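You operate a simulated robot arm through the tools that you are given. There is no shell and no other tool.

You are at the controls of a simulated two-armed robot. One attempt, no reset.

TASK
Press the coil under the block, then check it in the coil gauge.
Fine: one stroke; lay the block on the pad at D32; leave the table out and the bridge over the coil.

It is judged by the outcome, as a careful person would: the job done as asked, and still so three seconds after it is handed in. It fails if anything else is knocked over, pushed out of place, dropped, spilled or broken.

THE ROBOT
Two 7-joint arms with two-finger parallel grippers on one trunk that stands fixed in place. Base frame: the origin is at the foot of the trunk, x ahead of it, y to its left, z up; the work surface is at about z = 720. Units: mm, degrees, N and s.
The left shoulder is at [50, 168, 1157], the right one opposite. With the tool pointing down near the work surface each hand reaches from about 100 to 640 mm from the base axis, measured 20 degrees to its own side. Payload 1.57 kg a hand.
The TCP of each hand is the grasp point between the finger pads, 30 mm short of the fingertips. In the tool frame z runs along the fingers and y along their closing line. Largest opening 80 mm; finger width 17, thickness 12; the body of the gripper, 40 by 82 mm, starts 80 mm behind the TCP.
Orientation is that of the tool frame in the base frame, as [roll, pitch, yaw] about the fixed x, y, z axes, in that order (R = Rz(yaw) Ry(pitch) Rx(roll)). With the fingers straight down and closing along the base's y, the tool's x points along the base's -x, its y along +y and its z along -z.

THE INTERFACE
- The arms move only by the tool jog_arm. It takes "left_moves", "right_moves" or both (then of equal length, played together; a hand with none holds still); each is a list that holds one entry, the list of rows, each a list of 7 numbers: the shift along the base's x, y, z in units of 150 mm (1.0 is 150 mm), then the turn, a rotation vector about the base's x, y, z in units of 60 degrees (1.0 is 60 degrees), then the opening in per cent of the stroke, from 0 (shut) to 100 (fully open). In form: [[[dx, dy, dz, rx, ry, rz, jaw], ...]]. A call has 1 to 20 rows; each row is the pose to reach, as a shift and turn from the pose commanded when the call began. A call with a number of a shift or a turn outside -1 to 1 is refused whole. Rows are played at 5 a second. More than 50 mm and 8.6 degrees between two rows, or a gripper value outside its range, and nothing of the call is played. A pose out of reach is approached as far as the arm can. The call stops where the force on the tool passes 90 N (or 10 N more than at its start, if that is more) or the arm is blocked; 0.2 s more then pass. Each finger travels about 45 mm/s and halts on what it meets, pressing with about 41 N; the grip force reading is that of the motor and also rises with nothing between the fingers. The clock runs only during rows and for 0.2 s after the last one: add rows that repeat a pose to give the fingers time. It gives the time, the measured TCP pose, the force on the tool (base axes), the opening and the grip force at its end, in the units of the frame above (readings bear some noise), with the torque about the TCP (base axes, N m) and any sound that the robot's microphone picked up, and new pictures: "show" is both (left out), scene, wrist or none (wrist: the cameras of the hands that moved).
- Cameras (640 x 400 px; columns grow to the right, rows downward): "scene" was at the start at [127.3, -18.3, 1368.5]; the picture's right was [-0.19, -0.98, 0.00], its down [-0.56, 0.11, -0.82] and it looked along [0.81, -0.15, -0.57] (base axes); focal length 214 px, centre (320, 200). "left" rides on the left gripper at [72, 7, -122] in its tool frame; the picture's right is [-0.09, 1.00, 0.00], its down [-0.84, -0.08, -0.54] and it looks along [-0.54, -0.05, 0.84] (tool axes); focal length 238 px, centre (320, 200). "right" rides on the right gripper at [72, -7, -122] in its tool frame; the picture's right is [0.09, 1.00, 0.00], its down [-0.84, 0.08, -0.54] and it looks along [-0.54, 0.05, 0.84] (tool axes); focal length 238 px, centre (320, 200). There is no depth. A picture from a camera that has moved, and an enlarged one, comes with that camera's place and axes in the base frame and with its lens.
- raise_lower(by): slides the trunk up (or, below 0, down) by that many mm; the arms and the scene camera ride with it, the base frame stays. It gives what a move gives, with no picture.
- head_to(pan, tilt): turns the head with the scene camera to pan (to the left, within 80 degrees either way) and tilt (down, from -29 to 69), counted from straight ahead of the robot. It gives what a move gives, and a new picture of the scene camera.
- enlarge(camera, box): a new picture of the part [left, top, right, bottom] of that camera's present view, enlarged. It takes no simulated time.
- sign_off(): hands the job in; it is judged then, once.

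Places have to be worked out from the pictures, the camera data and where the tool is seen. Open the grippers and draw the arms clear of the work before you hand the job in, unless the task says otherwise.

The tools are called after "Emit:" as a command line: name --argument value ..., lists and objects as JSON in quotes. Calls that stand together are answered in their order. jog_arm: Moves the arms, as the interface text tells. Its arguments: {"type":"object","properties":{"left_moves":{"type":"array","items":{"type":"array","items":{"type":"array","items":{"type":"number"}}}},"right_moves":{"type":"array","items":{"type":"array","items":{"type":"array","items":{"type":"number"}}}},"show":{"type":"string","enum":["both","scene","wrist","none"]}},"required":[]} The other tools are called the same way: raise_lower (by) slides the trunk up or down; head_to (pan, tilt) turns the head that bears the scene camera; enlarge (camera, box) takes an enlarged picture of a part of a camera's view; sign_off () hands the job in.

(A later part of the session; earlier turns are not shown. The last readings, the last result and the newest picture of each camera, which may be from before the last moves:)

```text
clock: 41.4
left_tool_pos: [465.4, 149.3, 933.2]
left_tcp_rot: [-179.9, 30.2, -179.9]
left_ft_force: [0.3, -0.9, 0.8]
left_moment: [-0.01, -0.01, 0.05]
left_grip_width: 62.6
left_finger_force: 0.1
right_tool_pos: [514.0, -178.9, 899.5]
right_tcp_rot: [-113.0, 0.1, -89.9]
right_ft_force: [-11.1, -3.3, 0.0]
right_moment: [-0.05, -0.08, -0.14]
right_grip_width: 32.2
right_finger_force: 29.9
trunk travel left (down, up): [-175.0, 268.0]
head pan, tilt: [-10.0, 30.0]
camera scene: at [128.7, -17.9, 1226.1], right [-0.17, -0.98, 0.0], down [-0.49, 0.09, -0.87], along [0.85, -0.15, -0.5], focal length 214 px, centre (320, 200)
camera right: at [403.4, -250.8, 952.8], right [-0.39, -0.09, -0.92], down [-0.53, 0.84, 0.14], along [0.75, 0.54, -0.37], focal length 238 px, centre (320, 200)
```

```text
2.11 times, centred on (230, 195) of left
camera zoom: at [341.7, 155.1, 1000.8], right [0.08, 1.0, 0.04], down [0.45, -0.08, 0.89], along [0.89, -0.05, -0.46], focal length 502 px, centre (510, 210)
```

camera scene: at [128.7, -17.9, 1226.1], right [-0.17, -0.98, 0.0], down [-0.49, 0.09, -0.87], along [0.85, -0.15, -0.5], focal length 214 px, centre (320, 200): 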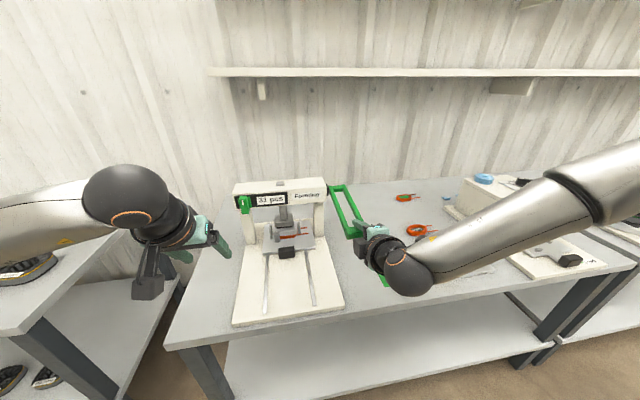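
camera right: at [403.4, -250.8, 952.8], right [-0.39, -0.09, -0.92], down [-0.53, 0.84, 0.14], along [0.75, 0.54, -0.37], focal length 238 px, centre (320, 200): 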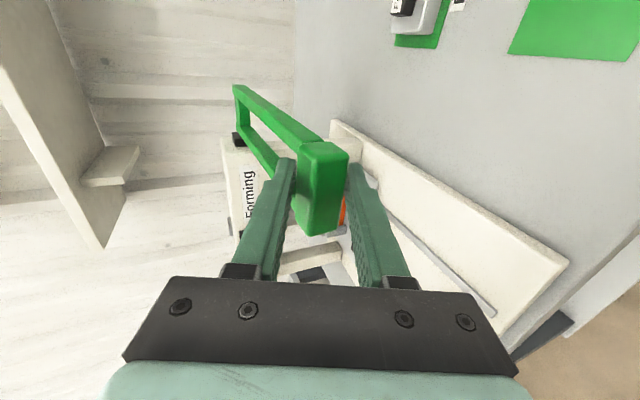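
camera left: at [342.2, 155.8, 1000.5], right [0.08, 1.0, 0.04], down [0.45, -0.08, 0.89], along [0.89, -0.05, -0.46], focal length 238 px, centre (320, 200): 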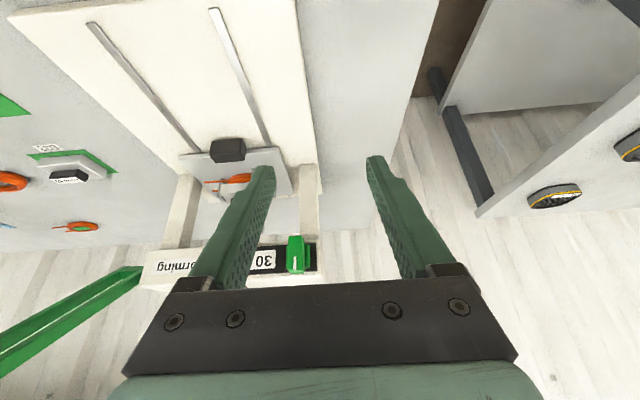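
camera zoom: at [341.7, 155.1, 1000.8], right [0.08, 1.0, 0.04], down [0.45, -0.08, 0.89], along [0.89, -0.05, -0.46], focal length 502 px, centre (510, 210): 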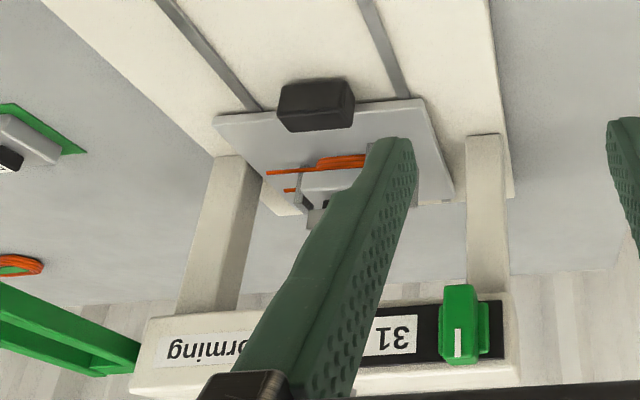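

The coil now looks squared and formed, and the counter reads 31, so the one stroke is done. I loosen the jaws slightly and carry the lever back up along its arc with the lower finger.

Emit:
jog_arm --right_moves '[[[0, 0, 0, 0, 0, 0, 50], [-0.009, 0, 0.083, 0, 0.025, 0, 50], [-0.014, 0, 0.167, 0, 0.049, 0, 50], [-0.012, 0, 0.251, 0, 0.073, 0, 50], [-0.005, 0, 0.334, 0, 0.097, 0, 50], [0.008, 0, 0.417, 0, 0.121, 0, 50], [0.027, 0, 0.499, 0, 0.145, 0, 50], [0.051, 0, 0.579, 0, 0.169, 0, 50], [0.081, 0, 0.657, 0, 0.193, 0, 50], [0.117, 0, 0.733, 0, 0.218, 0, 50], [0.157, 0, 0.806, 0, 0.242, 0, 50], [0.203, 0, 0.876, 0, 0.266, 0, 50]]]' --show "both"

Emit:
enlarge --camera "scene" --box '[225, 140, 385, 270]'

```text
clock: 44.0
left_tool_pos: [465.3, 147.8, 932.0]
left_tcp_rot: [-179.9, 30.0, -179.8]
left_ft_force: [1.2, 0.1, -0.1]
left_moment: [-0.01, 0.02, 0.01]
left_grip_width: 62.4
left_finger_force: 0.1
right_tool_pos: [546.7, -177.9, 1031.7]
right_tcp_rot: [-128.6, -0.1, -90.0]
right_ft_force: [0.7, 0.1, 0.4]
right_moment: [-0.01, 0.0, 0.01]
right_grip_width: 40.7
right_finger_force: 0.4
trunk travel left (down, up): [-175.0, 268.0]
head pan, tilt: [-10.0, 30.0]
camera scene: at [129.8, -17.6, 1226.1], right [-0.17, -0.98, 0.0], down [-0.49, 0.09, -0.87], along [0.85, -0.15, -0.5], focal length 214 px, centre (320, 200)
camera right: at [454.9, -250.1, 1113.5], right [-0.62, -0.09, -0.78], down [-0.47, 0.84, 0.28], along [0.63, 0.54, -0.56], focal length 238 px, centre (320, 200)
```

scene: 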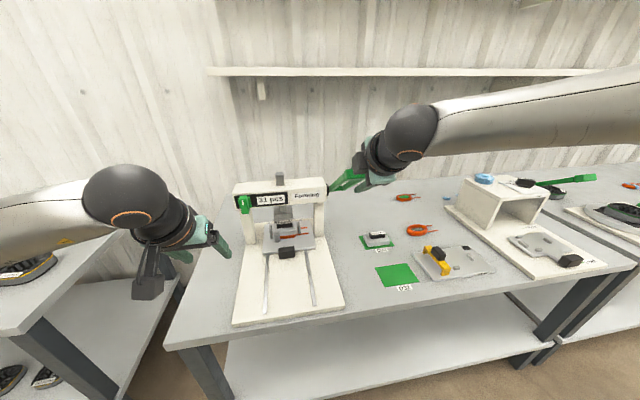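
right: 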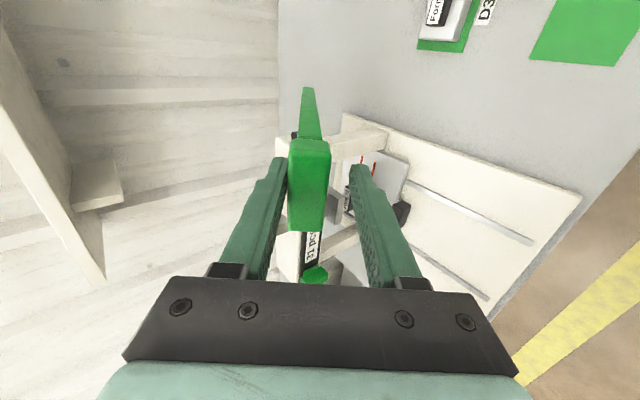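

```text
3.08 times, centred on (305, 205) of scene
camera zoom: at [129.8, -17.6, 1226.1], right [-0.17, -0.98, 0.0], down [-0.49, 0.09, -0.87], along [0.85, -0.15, -0.5], focal length 660 px, centre (366, 185)
```

zoom: 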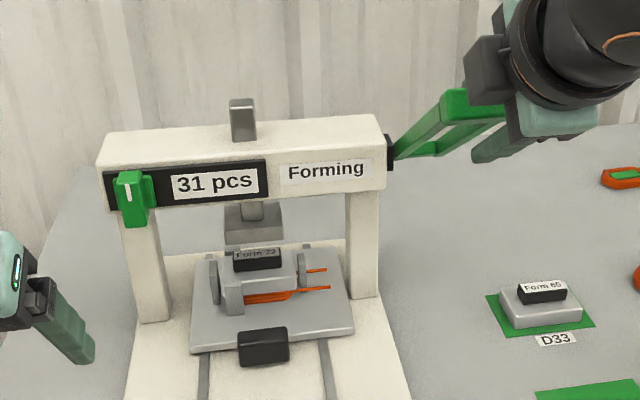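

The ram is up and the lever presses lightly up on the upper finger, so it returns by itself. I follow it to its rest position and then back the hand straight out along the lever direction.

Emit:
jog_arm --right_moves '[[[0.025, 0, 0.033, 0, 0.012, 0, 50], [0.05, 0, 0.067, 0, 0.024, 0, 50], [0.08, 0, 0.1, 0, 0.024, 0, 50], [0.08, 0, 0.1, 0, 0.024, 0, 50], [0.0, 0, 0.167, 0, 0.024, 0, 55], [-0.1, 0, 0.25, 0, 0.024, 0, 55], [-0.2, 0, 0.334, 0, 0.024, 0, 55], [-0.35, 0, 0.46, 0, 0.024, 0, 55], [-0.5, 0, 0.58, 0, 0.024, 0, 55], [-0.5, 0, 0.58, 0, 0.024, 0, 55]]]' --show "both"

Emit:
enlarge --camera "scene" --box '[225, 140, 385, 270]'

```text
clock: 46.2
left_tool_pos: [465.4, 149.3, 932.5]
left_tcp_rot: [-179.8, 30.0, -179.9]
left_ft_force: [-0.2, -0.3, -0.8]
left_moment: [0.01, 0.01, 0.03]
left_grip_width: 62.5
left_finger_force: 0.0
right_tool_pos: [469.8, -179.2, 1120.4]
right_tcp_rot: [-130.1, 0.0, -90.0]
right_ft_force: [-0.5, 0.0, 0.2]
right_moment: [0.01, 0.02, -0.03]
right_grip_width: 43.8
right_finger_force: 0.0
trunk travel left (down, up): [-175.0, 268.0]
head pan, tilt: [-10.0, 30.0]
camera scene: at [129.7, -17.6, 1226.1], right [-0.17, -0.98, 0.0], down [-0.49, 0.09, -0.87], along [0.85, -0.15, -0.5], focal length 214 px, centre (320, 200)
camera right: at [380.4, -250.5, 1203.4], right [-0.64, -0.09, -0.76], down [-0.46, 0.84, 0.29], along [0.61, 0.54, -0.58], focal length 238 px, centre (320, 200)
```

scene: 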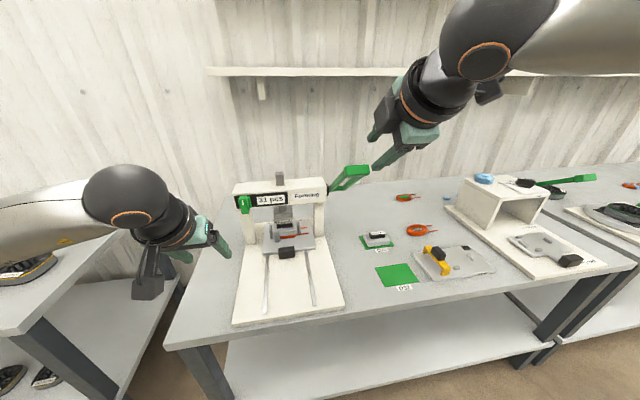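
right: 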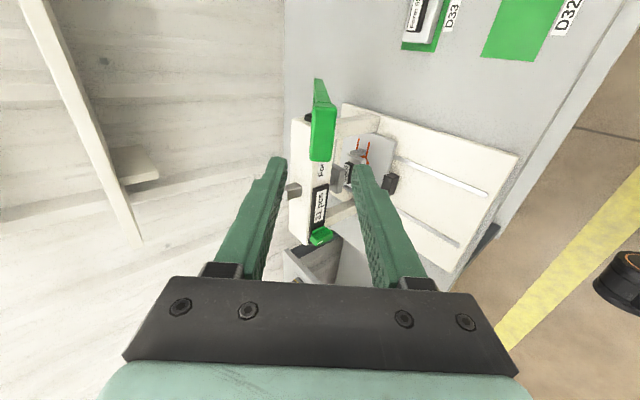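

```text
3.08 times, centred on (305, 205) of scene
camera zoom: at [129.7, -17.6, 1226.1], right [-0.17, -0.98, 0.0], down [-0.49, 0.09, -0.87], along [0.85, -0.15, -0.5], focal length 660 px, centre (366, 185)
```

zoom: 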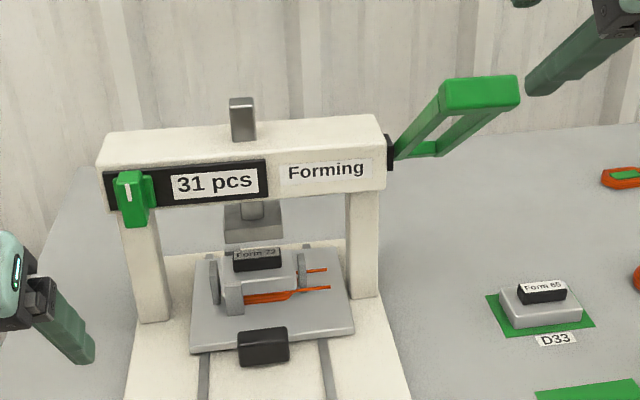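

The lever is home and the press is clear. The left hand returns along its earlier path to the table's grip with jaws open at 62 mm.

Emit:
jog_arm --left_moves '[[[0, -0.2, -0.05, 0, 0, 0, 78], [0.05, -0.4, -0.15, 0, 0, 0, 78], [0.25, -0.6, -0.25, 0, 0, 0, 78], [0.45, -0.8, -0.35, 0, 0, 0, 78], [0.65, -0.95, -0.5, 0, 0, 0, 78], [0.8, -1, -0.65, 0, 0, 0, 78], [0.92, -1, -0.86, 0, 0, 0, 78], [0.97, -1, -0.95, 0, 0, 0, 78], [0.99, -1, -1, 0, 0, 0, 78], [0.99, -1, -1, 0, 0, 0, 78]]]' --show "both"

```text
clock: 48.4
left_tool_pos: [615.3, -1.8, 783.0]
left_tcp_rot: [-179.9, 29.9, -179.9]
left_ft_force: [-0.5, 0.5, 0.1]
left_moment: [-0.02, 0.01, 0.01]
left_grip_width: 62.2
left_finger_force: 0.1
right_tool_pos: [470.8, -179.1, 1119.0]
right_tcp_rot: [-129.9, 0.0, -90.0]
right_ft_force: [0.0, -0.5, 0.3]
right_moment: [0.03, 0.01, 0.01]
right_grip_width: 44.3
right_finger_force: 0.0
trunk travel left (down, up): [-175.0, 268.0]
head pan, tilt: [-10.0, 30.0]
camera scene: at [129.8, -17.6, 1226.1], right [-0.17, -0.98, 0.0], down [-0.49, 0.09, -0.87], along [0.85, -0.15, -0.5], focal length 214 px, centre (320, 200)
camera left: at [491.4, 5.6, 851.2], right [0.08, 1.0, 0.04], down [0.45, -0.08, 0.89], along [0.89, -0.05, -0.46], focal length 238 px, centre (320, 200)
```

scene: 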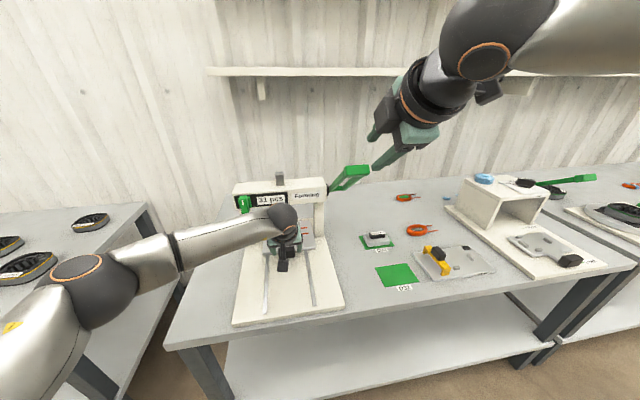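
left: 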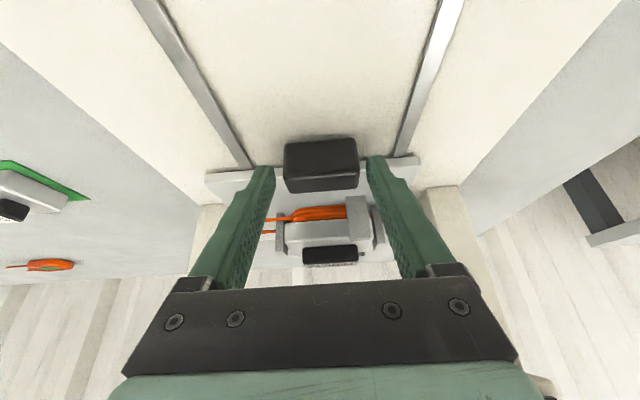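

The fingers straddle the grip again. I close and pull the table out slowly, 150 mm first.

Emit:
jog_arm --left_moves '[[[0, 0.01, 0, 0, 0, 0, 55], [0, 0.01, 0, 0, 0, 0, 40], [0, 0.01, 0, 0, 0, 0, 35], [0, 0.01, 0, 0, 0, 0, 35], [-0.03, 0.01, 0, 0, 0, 0, 35], [-0.09, 0.01, 0, 0, 0, 0, 35], [-0.16, 0.01, 0, 0, 0, 0, 35], [-0.23, 0.01, 0, 0, 0, 0, 35], [-0.3, 0.01, 0, 0, 0, 0, 35], [-0.37, 0.01, 0, 0, 0, 0, 35], [-0.44, 0.01, 0, 0, 0, 0, 35], [-0.51, 0.01, 0, 0, 0, 0, 35], [-0.58, 0.01, 0, 0, 0, 0, 35], [-0.65, 0.01, 0, 0, 0, 0, 35], [-0.72, 0.01, 0, 0, 0, 0, 35], [-0.79, 0.01, 0, 0, 0, 0, 35], [-0.86, 0.01, 0, 0, 0, 0, 35], [-0.93, 0.01, 0, 0, 0, 0, 35], [-1, 0.01, 0, 0, 0, 0, 35], [-1, 0.01, 0, 0, 0, 0, 35]]]' --show "both"

```text
clock: 52.6
left_tool_pos: [463.9, 0.0, 783.9]
left_tcp_rot: [-179.8, 30.2, -179.9]
left_ft_force: [0.0, -14.7, 7.4]
left_moment: [-0.23, -0.88, 0.4]
left_grip_width: 49.7
left_finger_force: 44.9
right_tool_pos: [469.4, -178.7, 1119.2]
right_tcp_rot: [-130.1, 0.1, -90.1]
right_ft_force: [0.2, -0.1, 0.0]
right_moment: [-0.02, 0.0, 0.03]
right_grip_width: 43.8
right_finger_force: 0.1
trunk travel left (down, up): [-175.0, 268.0]
head pan, tilt: [-10.0, 30.0]
camera scene: at [129.1, -18.6, 1226.2], right [-0.17, -0.98, 0.0], down [-0.49, 0.09, -0.87], along [0.85, -0.15, -0.5], focal length 214 px, centre (320, 200)
camera left: at [340.3, 7.0, 850.7], right [0.08, 1.0, 0.04], down [0.45, -0.07, 0.89], along [0.89, -0.05, -0.46], focal length 238 px, centre (320, 200)
```

scene: 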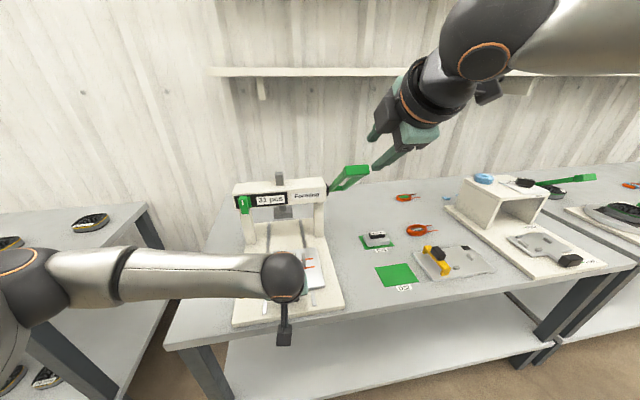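
left: 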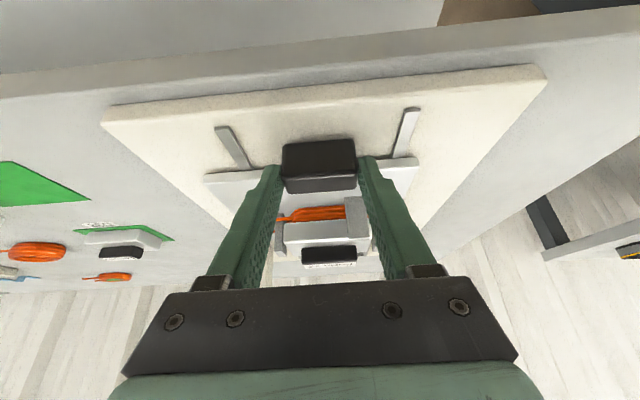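

About 20 mm of travel remain to where the table first stood. I continue in small rows to the out stop.

Emit:
jog_arm --left_moves '[[[-0.03, -0.01, 0, 0, 0, 0, 35], [-0.06, -0.01, 0, 0, 0, 0, 35], [-0.09, -0.01, 0, 0, 0, 0, 35], [-0.11, -0.01, 0, 0, 0, 0, 35], [-0.125, -0.01, 0, 0, 0, 0, 35], [-0.14, -0.01, 0, 0, 0, 0, 35], [-0.15, -0.01, 0, 0, 0, 0, 35], [-0.15, -0.01, 0, 0, 0, 0, 35]]]' --show "wrist"

```text
clock: 54.4
left_tool_pos: [445.1, 0.1, 781.9]
left_tcp_rot: [-179.8, 30.4, -179.7]
left_ft_force: [18.2, -2.9, 9.3]
left_moment: [0.14, 0.47, -0.37]
left_grip_width: 49.6
left_finger_force: 44.4
right_tool_pos: [471.3, -178.7, 1118.3]
right_tcp_rot: [-130.1, 0.0, -90.0]
right_ft_force: [-0.3, -0.1, -0.4]
right_moment: [0.02, -0.01, 0.01]
right_grip_width: 43.9
right_finger_force: 0.0
trunk travel left (down, up): [-175.0, 268.0]
head pan, tilt: [-10.0, 30.0]
camera left: at [320.5, 6.1, 850.3], right [0.08, 1.0, 0.05], down [0.45, -0.07, 0.89], along [0.89, -0.05, -0.45], focal length 238 px, centre (320, 200)
```

left: 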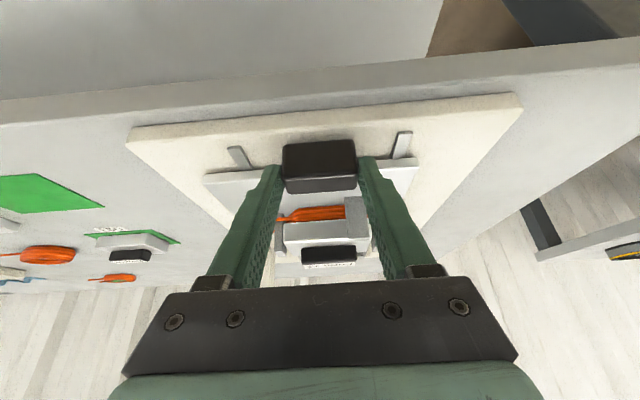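

Force of 18 N shows the table is at its out stop. I open the left jaws and retract that arm up and well to the left.

Emit:
jog_arm --left_moves '[[[0, 0, 0, 0, 0, 0, 60], [0, 0, 0, 0, 0, 0, 80], [0, 0, 0, 0, 0, 0, 80], [-0.08, 0, 0.14, 0, 0, 0, 80], [-0.18, 0, 0.32, 0, 0, 0, 80], [-0.3, 0.05, 0.5, 0, 0, 0, 80], [-0.4, 0.2, 0.7, 0, 0, 0, 80], [-0.5, 0.4, 0.85, 0, 0, 0, 80], [-0.6, 0.65, 0.95, 0, 0, 0, 80], [-0.7, 0.85, 1, 0, 0, 0, 80], [-0.75, 1, 1, 0, 0, 0, 80], [-0.75, 1, 1, 0, 0, 0, 80]]]' --show "scene"

Emit:
enlarge --camera "scene" --box '[225, 230, 345, 330]'

Emit:
enlarge --camera "scene" --box '[255, 245, 325, 289]'

```text
clock: 57.0
left_tool_pos: [329.4, 149.2, 931.6]
left_tcp_rot: [-179.9, 30.0, -179.9]
left_ft_force: [-0.6, -0.5, -0.2]
left_moment: [-0.04, -0.01, -0.01]
left_grip_width: 64.2
left_finger_force: 0.1
right_tool_pos: [470.6, -179.3, 1119.2]
right_tcp_rot: [-130.0, -0.1, -89.9]
right_ft_force: [0.1, 0.4, 0.3]
right_moment: [0.0, 0.01, 0.05]
right_grip_width: 44.1
right_finger_force: 0.2
trunk travel left (down, up): [-175.0, 268.0]
head pan, tilt: [-10.0, 30.0]
camera scene: at [129.7, -17.5, 1226.1], right [-0.17, -0.98, 0.0], down [-0.49, 0.09, -0.87], along [0.85, -0.15, -0.5], focal length 214 px, centre (320, 200)
```

scene: 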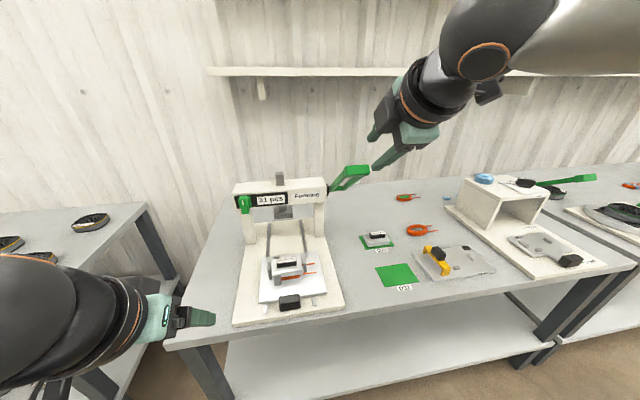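

```text
4.00 times, centred on (285, 280) of scene
camera zoom: at [129.7, -17.5, 1226.1], right [-0.17, -0.98, 0.0], down [-0.49, 0.09, -0.87], along [0.85, -0.15, -0.5], focal length 858 px, centre (460, -120)
```

zoom: 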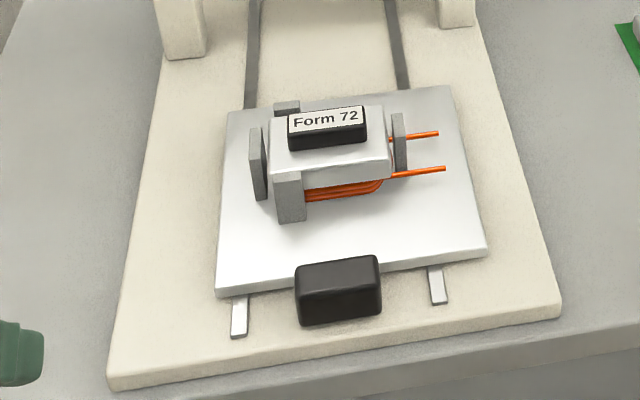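

```text
9.09 times, centred on (290, 267) of scene
camera zoom: at [129.7, -17.5, 1226.1], right [-0.17, -0.98, 0.0], down [-0.49, 0.09, -0.87], along [0.85, -0.15, -0.5], focal length 1950 px, centre (593, -409)
```

zoom: 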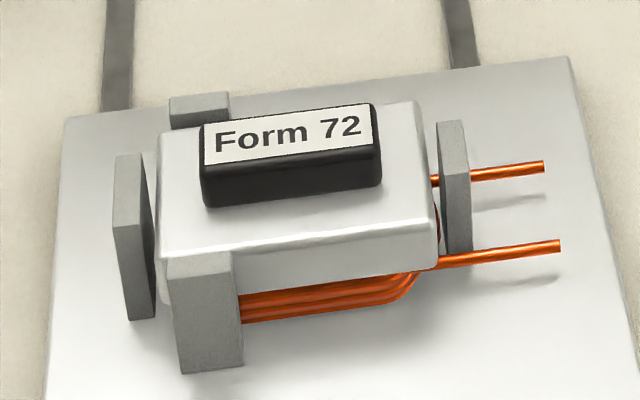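

The table is out, the coil is squared and flatter, and the block sits about 7 mm lower (knob top near z = 809). I turn the right hand back upright (jaws closing along x) and move it left at x = 465, staying in front of the lever.

Emit:
jog_arm --right_moves '[[[0, 0, 0, 0, 0.12, 0, 55], [0, 0, 0, 0, 0.24, 0, 55], [0, 0, 0, 0, 0.36, 0, 55], [0, 0, 0, 0, 0.48, 0, 55], [0, 0, 0, 0, 0.6, 0, 55], [0, 0, 0, 0, 0.72, 0, 55], [0, 0, 0, 0, 0.833, 0, 55], [-0.03, 0.25, 0, 0, 0.833, 0, 55], [-0.03, 0.5, 0, 0, 0.833, 0, 55], [-0.03, 0.75, 0, 0, 0.833, 0, 55], [-0.03, 1.0, 0, 0, 0.833, 0, 55], [-0.03, 1.0, 0, 0, 0.833, 0, 55]]]' --show "both"

```text
clock: 59.6
left_tool_pos: [330.0, 149.4, 931.4]
left_tcp_rot: [-179.9, 30.1, -179.9]
left_ft_force: [1.0, -0.2, -0.2]
left_moment: [0.02, -0.02, 0.0]
left_grip_width: 63.9
left_finger_force: 0.1
right_tool_pos: [396.7, -161.8, 1075.7]
right_tcp_rot: [180.0, 0.1, -89.9]
right_ft_force: [-0.1, -1.0, -0.4]
right_moment: [0.02, 0.02, 0.0]
right_grip_width: 44.1
right_finger_force: 0.1
right hand out of reach, approached as far as the arm can: row 5, 6, 7, 8, 9, 10, 11, 12
trunk travel left (down, up): [-175.0, 268.0]
head pan, tilt: [-10.0, 30.0]
camera scene: at [129.8, -17.6, 1226.1], right [-0.17, -0.98, 0.0], down [-0.49, 0.09, -0.87], along [0.85, -0.15, -0.5], focal length 214 px, centre (320, 200)
camera right: at [403.5, -234.0, 1197.4], right [-1.0, -0.09, 0.0], down [-0.08, 0.84, 0.54], along [-0.05, 0.54, -0.84], focal length 238 px, centre (320, 200)
```

scene: 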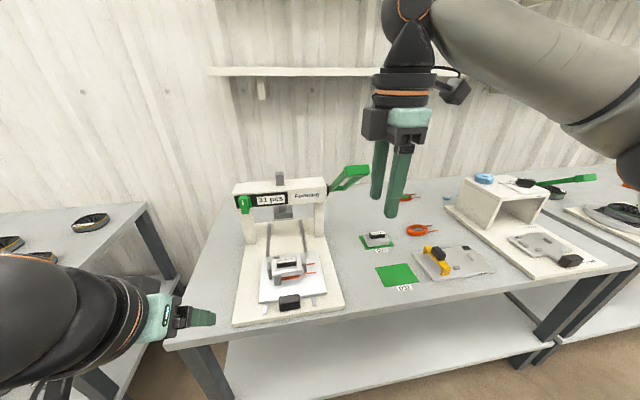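
right: 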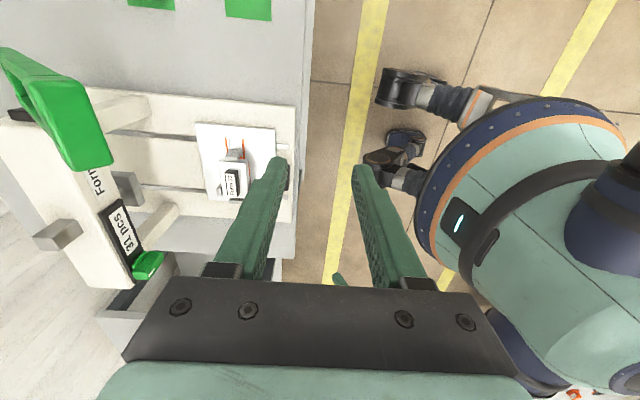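

The right hand stopped at (397, -162, 1076), reporting out of reach while high up. I play a tiny hold row to learn the commanded pose it settles on.

Emit:
jog_arm --right_moves '[[[0, 0, 0, 0, 0, 0, 55]]]' --show "none"

```text
clock: 60.0
left_tool_pos: [329.8, 149.0, 932.6]
left_tcp_rot: [-179.9, 29.9, -179.8]
left_ft_force: [-0.3, 0.6, 0.8]
left_moment: [-0.01, 0.02, 0.02]
left_grip_width: 63.9
left_finger_force: 0.1
right_tool_pos: [396.7, -162.6, 1075.5]
right_tcp_rot: [-180.0, 0.1, -90.1]
right_ft_force: [-0.5, 0.5, 0.5]
right_moment: [0.01, -0.01, 0.0]
right_grip_width: 43.9
right_finger_force: 0.0
trunk travel left (down, up): [-175.0, 268.0]
head pan, tilt: [-10.0, 30.0]
```

The commanded pose is now the reached one. I go lower and left in small steps to see whether reach recovers at working height.

Emit:
jog_arm --right_moves '[[[0.0, 0, -0.2, 0, 0, 0, 55], [0.05, 0.1, -0.4, 0, 0, 0, 55], [0.15, 0.25, -0.6, 0, 0, 0, 55], [0.25, 0.45, -0.75, 0, 0, 0, 55], [0.35, 0.65, -0.8, 0, 0, 0, 55], [0.45, 0.85, -0.8, 0, 0, 0, 55], [0.45, 1.0, -0.8, 0, 0, 0, 55], [0.45, 1.0, -0.8, 0, 0, 0, 55]]]' --show "both"

```text
clock: 61.8
left_tool_pos: [330.4, 149.6, 932.0]
left_tcp_rot: [-179.8, 29.9, -179.9]
left_ft_force: [-0.2, 0.2, -0.2]
left_moment: [-0.02, 0.0, 0.02]
left_grip_width: 64.2
left_finger_force: 0.1
right_tool_pos: [407.3, -122.7, 951.8]
right_tcp_rot: [-179.8, 0.1, -90.0]
right_ft_force: [-0.6, -0.4, -0.6]
right_moment: [-0.03, -0.02, -0.03]
right_grip_width: 44.0
right_finger_force: 0.0
right hand out of reach, approached as far as the arm can: row 3, 4, 5, 6, 7, 8
trunk travel left (down, up): [-175.0, 268.0]
head pan, tilt: [-10.0, 30.0]
camera scene: at [129.9, -17.6, 1226.0], right [-0.17, -0.98, 0.0], down [-0.49, 0.09, -0.87], along [0.85, -0.15, -0.5], focal length 214 px, centre (320, 200)
camera right: at [412.9, -195.0, 1074.5], right [-1.0, -0.09, 0.0], down [-0.08, 0.84, 0.54], along [-0.05, 0.54, -0.84], focal length 238 px, centre (320, 200)
```

scene: 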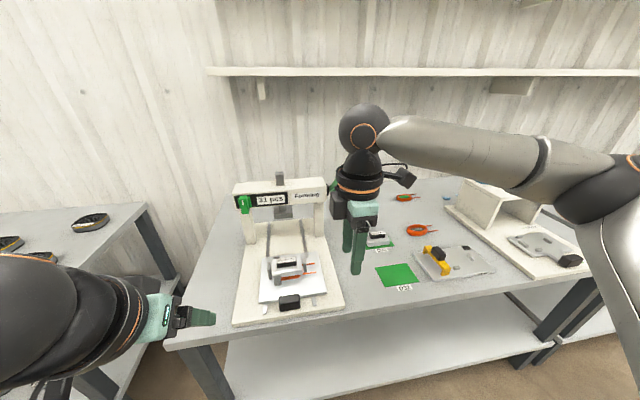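
right: 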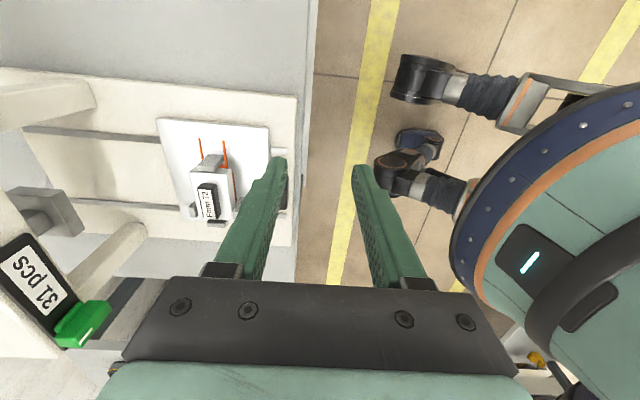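

Moving left stays limited in this wrist orientation, so I will use the opposite yaw (turn the hand 180 degrees the other way, camera on the left). I first shift back right to a roomy spot while turning.

Emit:
jog_arm --right_moves '[[[0, -0.15, 0.05, 0, 0, -0.12, 55], [0, -0.3, 0.1, 0, 0, -0.25, 55], [0, -0.45, 0.15, 0, 0, -0.38, 55], [0, -0.6, 0.2, 0, 0, -0.5, 55], [0, -0.75, 0.25, 0, 0, -0.62, 55], [0, -0.85, 0.3, 0, 0, -0.75, 55], [0, -0.85, 0.3, 0, 0, -0.88, 55], [0, -0.85, 0.3, 0, 0, -1.0, 55]]]' --show "none"

Emit:
jog_arm --right_moves '[[[0, 0, 0, 0, 0, -0.12, 55], [0, 0, 0, 0, 0, -0.25, 55], [0, 0, 0, 0, 0, -0.38, 55], [0, 0, 0, 0, 0, -0.5, 55], [0, 0, 0, 0, 0, -0.62, 55], [0, 0, 0, 0, 0, -0.75, 55], [0, 0, 0, 0, 0, -0.88, 55], [0, 0, 0, 0, 0, -1.0, 55]]]' --show "none"

Emit:
jog_arm --right_moves '[[[0, 0, 0, 0, 0, -0.12, 55], [0, 0, 0, 0, 0, -0.25, 55], [0, 0, 0, 0, 0, -0.38, 55], [0, 0, 0, 0, 0, -0.5, 55], [0, 0, 0, 0, 0, -0.62, 55], [0, 0, 0, 0, 0, -0.75, 55], [0, 0, 0, 0, 0, -0.88, 55], [0, 0, 0, 0, 0, -1.0, 55], [0, 0, 0, 0, 0, -1.0, 55]]]' --show "both"

```text
clock: 63.6
left_tool_pos: [330.4, 149.9, 931.5]
left_tcp_rot: [-179.8, 29.9, -179.9]
left_ft_force: [0.2, 0.1, -0.3]
left_moment: [-0.03, -0.02, -0.04]
left_grip_width: 64.4
left_finger_force: 0.0
right_tool_pos: [406.6, -250.7, 996.6]
right_tcp_rot: [-180.0, 0.0, -150.1]
right_ft_force: [-0.7, 0.3, 0.0]
right_moment: [-0.01, -0.02, 0.02]
right_grip_width: 43.9
right_finger_force: 0.0
trunk travel left (down, up): [-175.0, 268.0]
head pan, tilt: [-10.0, 30.0]
```

```text
clock: 65.4
left_tool_pos: [330.2, 148.9, 931.9]
left_tcp_rot: [-179.9, 30.0, -179.9]
left_ft_force: [0.2, 0.7, 0.1]
left_moment: [-0.02, 0.0, -0.04]
left_grip_width: 64.0
left_finger_force: 0.1
right_tool_pos: [407.1, -250.8, 997.9]
right_tcp_rot: [-179.9, 0.0, 149.7]
right_ft_force: [0.4, 0.6, -0.3]
right_moment: [-0.02, -0.02, 0.0]
right_grip_width: 43.9
right_finger_force: 0.1
trunk travel left (down, up): [-175.0, 268.0]
head pan, tilt: [-10.0, 30.0]
```

```text
clock: 67.4
left_tool_pos: [329.9, 148.1, 932.5]
left_tcp_rot: [-179.8, 30.0, -179.9]
left_ft_force: [0.0, -0.5, 0.6]
left_moment: [0.0, 0.02, -0.01]
left_grip_width: 63.8
left_finger_force: 0.1
right_tool_pos: [405.9, -251.3, 997.3]
right_tcp_rot: [179.9, 0.0, 89.9]
right_ft_force: [-0.1, 0.6, 0.4]
right_moment: [0.02, -0.06, 0.0]
right_grip_width: 44.1
right_finger_force: 0.1
trunk travel left (down, up): [-175.0, 268.0]
head pan, tilt: [-10.0, 30.0]
camera scene: at [129.8, -17.6, 1226.1], right [-0.17, -0.98, 0.0], down [-0.49, 0.09, -0.87], along [0.85, -0.15, -0.5], focal length 214 px, centre (320, 200)
camera right: at [400.7, -179.1, 1119.5], right [1.0, 0.09, 0.0], down [0.08, -0.84, 0.54], along [0.05, -0.54, -0.84], focal length 238 px, centre (320, 200)
```

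scene: 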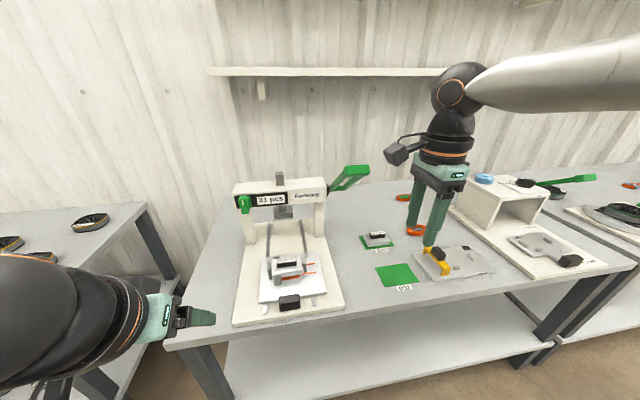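
right: 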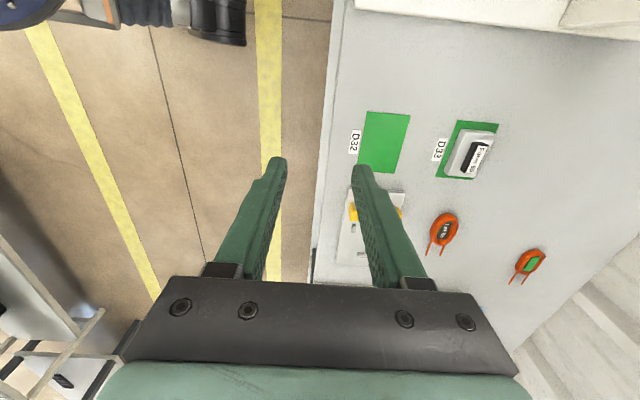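

Yaw is now +90 with no reach trouble here. I move left in this orientation, staying in front of the lever (x below 450).

Emit:
jog_arm --right_moves '[[[0.03, 0.2, -0.05, 0, 0, 0, 55], [0.06, 0.4, -0.1, 0, 0, 0, 55], [0.1, 0.6, -0.15, 0, 0, 0, 55], [0.15, 0.8, -0.2, 0, 0, 0, 55], [0.2, 1.0, -0.25, 0, 0, 0, 55], [0.2, 1.0, -0.25, 0, 0, 0, 55]]]' --show "none"

Emit:
jog_arm --right_moves '[[[0.05, 0.2, 0, 0, 0, 0, 55], [0.1, 0.4, 0, 0, 0, 0, 55], [0.15, 0.55, 0, 0, 0, 0, 55], [0.2, 0.67, 0, 0, 0, 0, 55], [0.2, 0.67, 0, 0, 0, 0, 55]]]' --show "both"

```text
clock: 68.8
left_tool_pos: [331.4, 149.2, 932.1]
left_tcp_rot: [-180.0, 30.0, -179.9]
left_ft_force: [0.3, -0.2, 0.1]
left_moment: [-0.03, -0.03, 0.0]
left_grip_width: 64.1
left_finger_force: 0.1
right_tool_pos: [419.8, -131.1, 955.2]
right_tcp_rot: [179.8, 0.0, 89.9]
right_ft_force: [0.5, 0.1, -0.3]
right_moment: [0.0, -0.04, 0.01]
right_grip_width: 44.0
right_finger_force: 0.0
right hand out of reach, approached as far as the arm can: row 4, 5, 6
trunk travel left (down, up): [-175.0, 268.0]
head pan, tilt: [-10.0, 30.0]
```

```text
clock: 70.0
left_tool_pos: [330.3, 149.1, 932.7]
left_tcp_rot: [-179.9, 30.0, -179.9]
left_ft_force: [0.0, -0.1, 0.6]
left_moment: [-0.02, -0.01, 0.01]
left_grip_width: 64.0
left_finger_force: 0.0
right_tool_pos: [410.1, -123.8, 941.5]
right_tcp_rot: [180.0, 0.0, 89.9]
right_ft_force: [0.6, -0.1, 0.1]
right_moment: [0.04, -0.01, 0.0]
right_grip_width: 44.0
right_finger_force: 0.1
right hand out of reach, approached as far as the arm can: row 1, 2, 3, 4, 5
trunk travel left (down, up): [-175.0, 268.0]
head pan, tilt: [-10.0, 30.0]
camera scene: at [129.8, -17.6, 1226.1], right [-0.17, -0.98, 0.0], down [-0.49, 0.09, -0.87], along [0.85, -0.15, -0.5], focal length 214 px, centre (320, 200)
camera right: at [403.2, -51.3, 1064.5], right [1.0, 0.09, 0.0], down [0.08, -0.84, 0.54], along [0.05, -0.54, -0.84], focal length 238 px, centre (320, 200)
```

scene: 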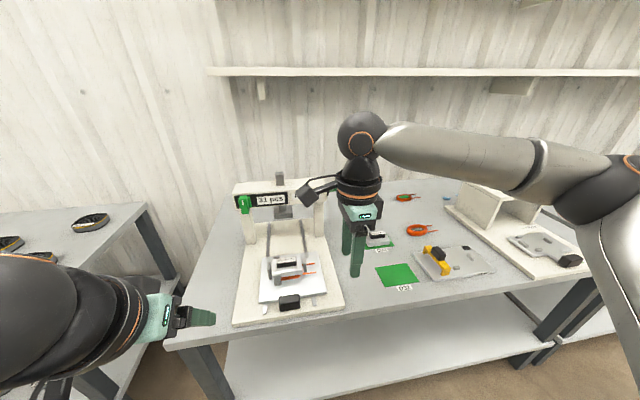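
right: 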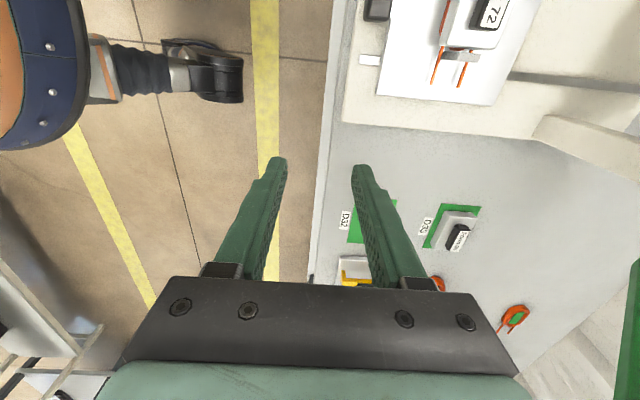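

Both yaw-90 orientations stop near y = -124, while the left arm in default yaw mirrored past this point, so I will turn the right hand back to default yaw and test crossing left that way.

Emit:
jog_arm --right_moves '[[[0, 0, 0, 0, 0, 0.12, 55], [0, 0, 0, 0, 0, 0.25, 55], [0, 0, 0, 0, 0, 0.38, 55], [0, 0, 0, 0, 0, 0.5, 55], [0, 0, 0, 0, 0, 0.62, 55], [0, 0, 0, 0, 0, 0.75, 55], [0, 0, 0, 0, 0, 0.88, 55], [0, 0, 0, 0, 0, 1.0, 55]]]' --show "none"

Emit:
jog_arm --right_moves '[[[0, 0, 0, 0, 0, 0.125, 55], [0, 0, 0, 0, 0, 0.25, 55], [0, 0, 0, 0, 0, 0.375, 55], [0, 0, 0, 0, 0, 0.5, 55], [0.1, 0.2, 0, 0, 0, 0.5, 55], [0.2, 0.4, 0, 0, 0, 0.5, 55], [0.3, 0.6, 0, 0, 0, 0.5, 55], [0.35, 0.8, 0, 0, 0, 0.5, 55], [0.35, 0.8, 0, 0, 0, 0.5, 55]]]' --show "both"

```text
clock: 71.8
left_tool_pos: [330.1, 149.3, 931.2]
left_tcp_rot: [-180.0, 30.0, -179.8]
left_ft_force: [-0.1, 0.2, 1.0]
left_moment: [0.02, -0.03, 0.0]
left_grip_width: 63.9
left_finger_force: 0.1
right_tool_pos: [412.4, -124.6, 941.6]
right_tcp_rot: [180.0, 0.0, 150.0]
right_ft_force: [0.4, -0.1, -1.0]
right_moment: [0.01, 0.03, 0.03]
right_grip_width: 44.1
right_finger_force: 0.0
trunk travel left (down, up): [-175.0, 268.0]
head pan, tilt: [-10.0, 30.0]
```

```text
clock: 73.8
left_tool_pos: [330.1, 149.4, 932.2]
left_tcp_rot: [-179.9, 30.0, -179.9]
left_ft_force: [0.2, -0.1, 0.6]
left_moment: [0.0, -0.01, -0.04]
left_grip_width: 63.9
left_finger_force: 0.1
right_tool_pos: [413.1, -124.9, 942.6]
right_tcp_rot: [-180.0, 0.1, -179.9]
right_ft_force: [-0.7, -0.4, -0.7]
right_moment: [-0.01, 0.01, -0.02]
right_grip_width: 43.8
right_finger_force: 0.1
right hand out of reach, approached as far as the arm can: row 5, 6, 7, 8, 9
trunk travel left (down, up): [-175.0, 268.0]
head pan, tilt: [-10.0, 30.0]
camera scene: at [129.8, -17.6, 1226.1], right [-0.17, -0.98, 0.0], down [-0.49, 0.09, -0.87], along [0.85, -0.15, -0.5], focal length 214 px, centre (320, 200)
camera right: at [340.4, -131.1, 1064.6], right [-0.09, 1.0, 0.0], down [0.84, 0.08, 0.54], along [0.54, 0.05, -0.84], focal length 238 px, centre (320, 200)
```

scene: 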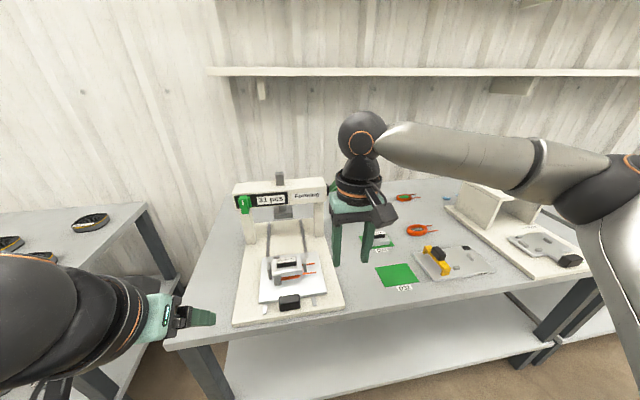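
right: 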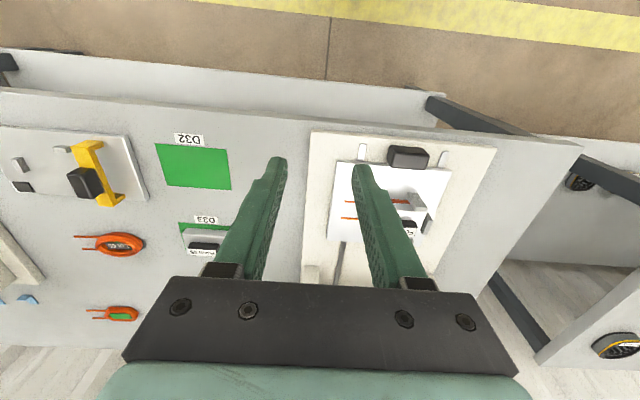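

Even default yaw stops here, with the elbow held high, so this looks like an arm-posture limit rather than yaw. I lower the hand to z of about 870 (fingertips 840, above everything nearby) and try again from there.

Emit:
jog_arm --right_moves '[[[0, -0.1, -0.15, 0, 0, 0, 55], [0, -0.2, -0.3, 0, 0, 0, 55], [0, -0.2, -0.48, 0, 0, 0, 55], [0.05, -0.1, -0.48, 0, 0, 0, 55], [0.1, 0.05, -0.48, 0, 0, 0, 55], [0.15, 0.2, -0.48, 0, 0, 0, 55], [0.2, 0.4, -0.48, 0, 0, 0, 55], [0.2, 0.4, -0.48, 0, 0, 0, 55]]]' --show "scene"

```text
clock: 75.6
left_tool_pos: [330.9, 149.3, 931.3]
left_tcp_rot: [-179.9, 30.0, -179.9]
left_ft_force: [-0.5, 0.1, 0.5]
left_moment: [0.02, 0.01, 0.0]
left_grip_width: 64.1
left_finger_force: 0.0
right_tool_pos: [420.4, -125.0, 871.6]
right_tcp_rot: [179.9, 0.0, 179.9]
right_ft_force: [-0.4, 1.4, 0.0]
right_moment: [0.01, 0.0, 0.0]
right_grip_width: 43.9
right_finger_force: 0.1
right hand out of reach, approached as far as the arm can: row 5, 6, 7, 8
trunk travel left (down, up): [-175.0, 268.0]
head pan, tilt: [-10.0, 30.0]
camera scene: at [129.7, -17.6, 1226.1], right [-0.17, -0.98, 0.0], down [-0.49, 0.09, -0.87], along [0.85, -0.15, -0.5], focal length 214 px, centre (320, 200)
```

scene: 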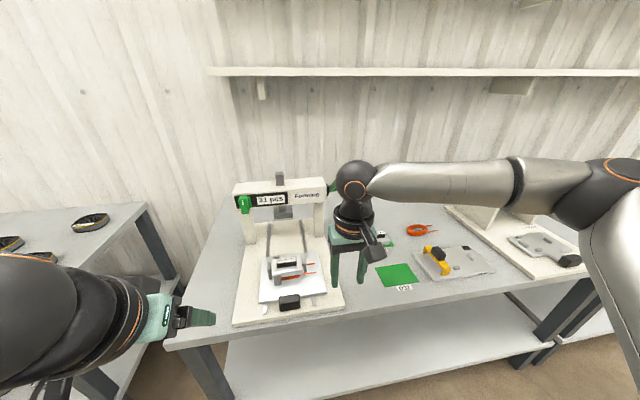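

The limit is the same, and the elbow is riding high beside the hand. I raise the trunk by 150 mm so that working at table height pulls the elbow down, then test again.

Emit:
raise_lower --by 150

Emit:
jog_arm --right_moves '[[[0, 0, -0.2, 0, 0, 0, 55], [0, 0, -0.4, 0, 0, 0, 55], [0, 0, -0.6, 0, 0, 0, 55], [0, 0, -0.8, 0, 0, 0, 55], [0, 0, -1.0, 0, 0, 0, 55], [0.05, 0.15, -1.0, 0, 0, 0, 55], [0.1, 0.3, -1.0, 0, 0, 0, 55], [0.15, 0.5, -1.0, 0, 0, 0, 55], [0.15, 0.5, -1.0, 0, 0, 0, 55]]]' --show "scene"

```text
clock: 77.4
left_tool_pos: [331.7, 148.9, 1081.0]
left_tcp_rot: [-179.9, 30.0, -179.9]
left_ft_force: [0.0, 0.9, 0.5]
left_moment: [0.01, -0.01, 0.01]
left_grip_width: 63.9
left_finger_force: 0.0
right_tool_pos: [420.8, -126.4, 1021.7]
right_tcp_rot: [180.0, -0.1, -180.0]
right_ft_force: [0.5, -0.1, 0.5]
right_moment: [0.05, 0.01, 0.03]
right_grip_width: 44.1
right_finger_force: 0.2
trunk travel left (down, up): [-325.0, 118.0]
head pan, tilt: [-10.0, 30.0]
```

```text
clock: 79.4
left_tool_pos: [330.7, 150.3, 1081.1]
left_tcp_rot: [-179.8, 30.0, -179.9]
left_ft_force: [-0.3, -0.8, -0.6]
left_moment: [0.01, 0.0, 0.01]
left_grip_width: 63.9
left_finger_force: 0.1
right_tool_pos: [401.0, -144.9, 922.6]
right_tcp_rot: [180.0, 0.2, 180.0]
right_ft_force: [-0.1, 0.0, -0.4]
right_moment: [-0.01, -0.01, 0.02]
right_grip_width: 44.2
right_finger_force: 0.0
right hand out of reach, approached as far as the arm can: row 1, 2, 3, 4, 5, 6, 7, 8, 9
trunk travel left (down, up): [-325.0, 118.0]
head pan, tilt: [-10.0, 30.0]
camera scene: at [129.9, -17.7, 1376.1], right [-0.17, -0.98, 0.0], down [-0.49, 0.09, -0.87], along [0.85, -0.15, -0.5], focal length 214 px, centre (320, 200)
```

scene: 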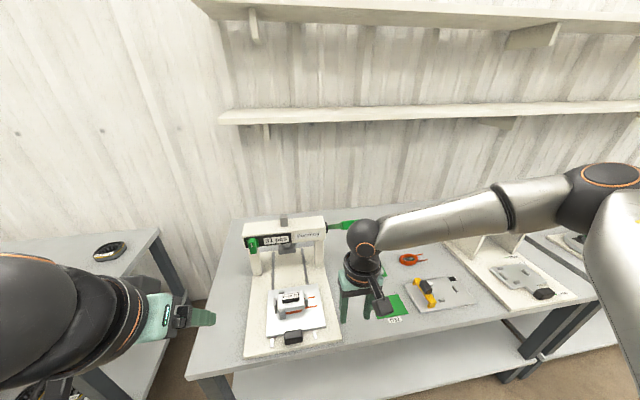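

That made it worse, so the right arm will not take the block at the nest in this posture; the left arm reaches there easily, and I can pass parts over at a free spot near y = -170 that both reach. I first move the right hand out to the right and up, then lower the trunk again.

Emit:
jog_arm --right_moves '[[[0, -0.2, 0.15, 0, 0, 0, 55], [0, -0.4, 0.3, 0, 0, 0, 55], [0, -0.6, 0.45, 0, 0, 0, 55], [0, -0.8, 0.6, 0, 0, 0, 55], [0, -1.0, 0.75, 0, 0, 0, 55], [0, -1.0, 1.0, 0, 0, 0, 55], [0, -1.0, 1.0, 0, 0, 0, 55]]]' --show "none"

Emit:
raise_lower --by -150

```text
clock: 81.0
left_tool_pos: [331.3, 148.9, 1082.4]
left_tcp_rot: [-179.9, 30.1, -179.8]
left_ft_force: [-0.3, -0.1, -0.5]
left_moment: [-0.03, -0.01, 0.03]
left_grip_width: 63.8
left_finger_force: 0.1
right_tool_pos: [399.7, -293.2, 1072.0]
right_tcp_rot: [179.9, -0.1, 179.9]
right_ft_force: [0.5, 0.1, 0.6]
right_moment: [0.01, 0.01, 0.02]
right_grip_width: 44.0
right_finger_force: 0.0
trunk travel left (down, up): [-325.0, 118.0]
head pan, tilt: [-10.0, 30.0]
```

```text
clock: 82.7
left_tool_pos: [331.7, 148.5, 930.5]
left_tcp_rot: [-180.0, 30.0, -179.9]
left_ft_force: [-0.4, 0.6, 0.4]
left_moment: [-0.01, -0.01, -0.01]
left_grip_width: 63.8
left_finger_force: 0.1
right_tool_pos: [399.7, -295.0, 922.5]
right_tcp_rot: [180.0, -0.1, 180.0]
right_ft_force: [-0.1, 0.9, -0.5]
right_moment: [-0.01, 0.0, -0.01]
right_grip_width: 44.4
right_finger_force: 0.1
trunk travel left (down, up): [-175.0, 268.0]
head pan, tilt: [-10.0, 30.0]
```

Left arm: I straighten it to vertical and move it in front of the nest at (480, 0, 930), then I will test yaw there.

Emit:
jog_arm --left_moves '[[[0, 0, 0, 0, 0.12, 0, 80], [0, 0, 0, 0, 0.25, 0, 80], [0, 0, 0, 0, 0.38, 0, 80], [0, 0, 0, 0, 0.5, 0, 80], [0.15, -0.2, 0.05, 0, 0.5, 0, 80], [0.35, -0.4, 0.05, 0, 0.5, 0, 80], [0.55, -0.6, 0.05, 0, 0.5, 0, 80], [0.75, -0.8, 0.05, 0, 0.5, 0, 80], [0.95, -1.0, 0.05, 0, 0.5, 0, 80], [0.98, -1.0, 0.05, 0, 0.5, 0, 80], [0.98, -1.0, 0.05, 0, 0.5, 0, 80]]]' --show "scene"

```text
clock: 85.1
left_tool_pos: [476.8, -1.0, 938.8]
left_tcp_rot: [179.9, -0.1, -179.9]
left_ft_force: [-0.2, -0.3, 0.1]
left_moment: [0.02, -0.07, 0.0]
left_grip_width: 64.1
left_finger_force: 0.0
right_tool_pos: [398.7, -292.3, 922.3]
right_tcp_rot: [179.9, 0.0, 179.9]
right_ft_force: [-1.3, 0.3, 0.2]
right_moment: [0.0, 0.06, -0.01]
right_grip_width: 44.0
right_finger_force: 0.0
trunk travel left (down, up): [-175.0, 268.0]
head pan, tilt: [-10.0, 30.0]
camera scene: at [129.8, -17.5, 1226.1], right [-0.17, -0.98, 0.0], down [-0.49, 0.09, -0.87], along [0.85, -0.15, -0.5], focal length 214 px, centre (320, 200)
```

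scene: 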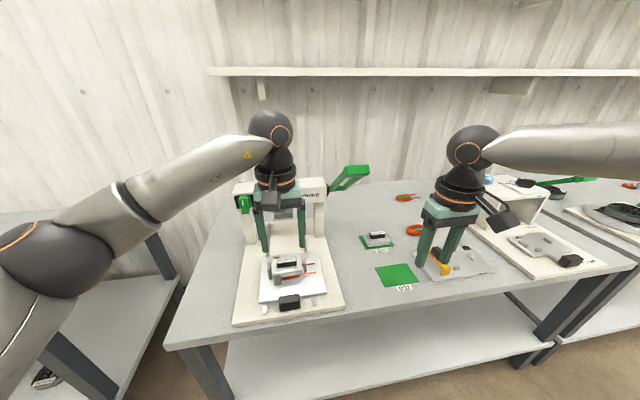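

The left arm gets there easily. I test turning the left hand 90 degrees (jaws along x) at this spot.

Emit:
jog_arm --left_moves '[[[0, 0, 0, 0, 0, -0.12, 80], [0, 0, 0, 0, 0, -0.25, 80], [0, 0, 0, 0, 0, -0.38, 80], [0, 0, 0, 0, 0, -0.5, 80], [0, 0, 0, 0, 0, -0.62, 80], [0, 0, 0, 0, 0, -0.75, 80], [0, 0, 0, 0, 0, -0.88, 80], [0, 0, 0, 0, 0, -1.0, 80]]]' --show "none"

Emit:
jog_arm --left_moves '[[[0, 0, 0, 0, 0, -0.125, 80], [0, 0, 0, 0, 0, -0.25, 80], [0, 0, 0, 0, 0, -0.375, 80], [0, 0, 0, 0, 0, -0.5, 80], [0, 0, 0, 0, 0, -0.5, 80]]]' --show "both"

```text
clock: 86.9
left_tool_pos: [476.7, -0.3, 940.2]
left_tcp_rot: [-180.0, 0.0, 123.6]
left_ft_force: [-0.7, -0.1, 0.3]
left_moment: [-0.01, 0.0, -0.01]
left_grip_width: 64.2
left_finger_force: 0.1
left hand out of reach, approached as far as the arm can: row 8
right_tool_pos: [399.9, -294.3, 921.1]
right_tcp_rot: [180.0, 0.0, 180.0]
right_ft_force: [-0.8, 0.3, 0.5]
right_moment: [0.01, 0.02, 0.0]
right_grip_width: 44.1
right_finger_force: 0.0
trunk travel left (down, up): [-175.0, 268.0]
head pan, tilt: [-10.0, 30.0]
```

```text
clock: 88.1
left_tool_pos: [347.6, -16.5, 951.2]
left_tcp_rot: [-179.8, 0.1, 93.8]
left_ft_force: [0.2, 0.1, -0.2]
left_moment: [-0.01, 0.04, -0.02]
left_grip_width: 64.0
left_finger_force: 0.1
left hand out of reach, approached as far as the arm can: row 1, 2, 3, 4, 5
right_tool_pos: [400.4, -294.2, 921.4]
right_tcp_rot: [179.9, -0.1, 180.0]
right_ft_force: [0.2, 0.4, -0.5]
right_moment: [0.0, 0.05, -0.03]
right_grip_width: 43.8
right_finger_force: 0.2
trunk travel left (down, up): [-175.0, 268.0]
head pan, tilt: [-10.0, 30.0]
camera scene: at [131.1, -17.4, 1225.8], right [-0.17, -0.98, 0.0], down [-0.49, 0.09, -0.87], along [0.85, -0.15, -0.5], focal length 214 px, centre (320, 200)
camera left: at [348.7, 55.7, 1072.3], right [1.0, -0.02, 0.0], down [-0.02, -0.84, 0.54], along [-0.01, -0.54, -0.84], focal length 238 px, centre (320, 200)
```

scene: 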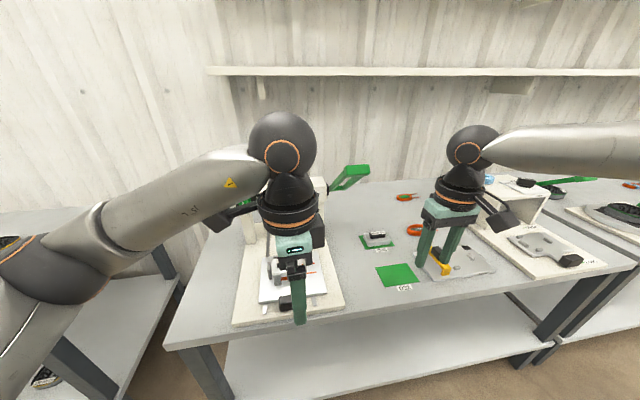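
left: 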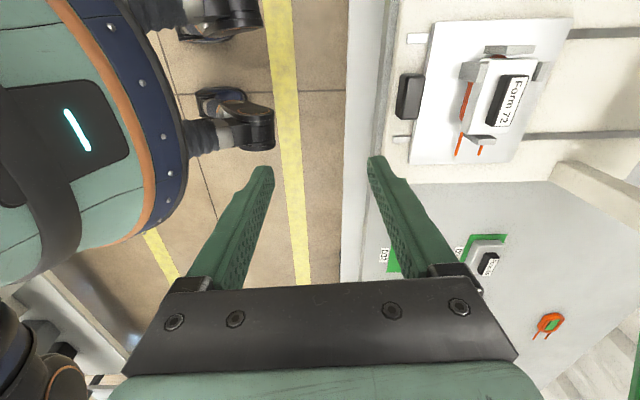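

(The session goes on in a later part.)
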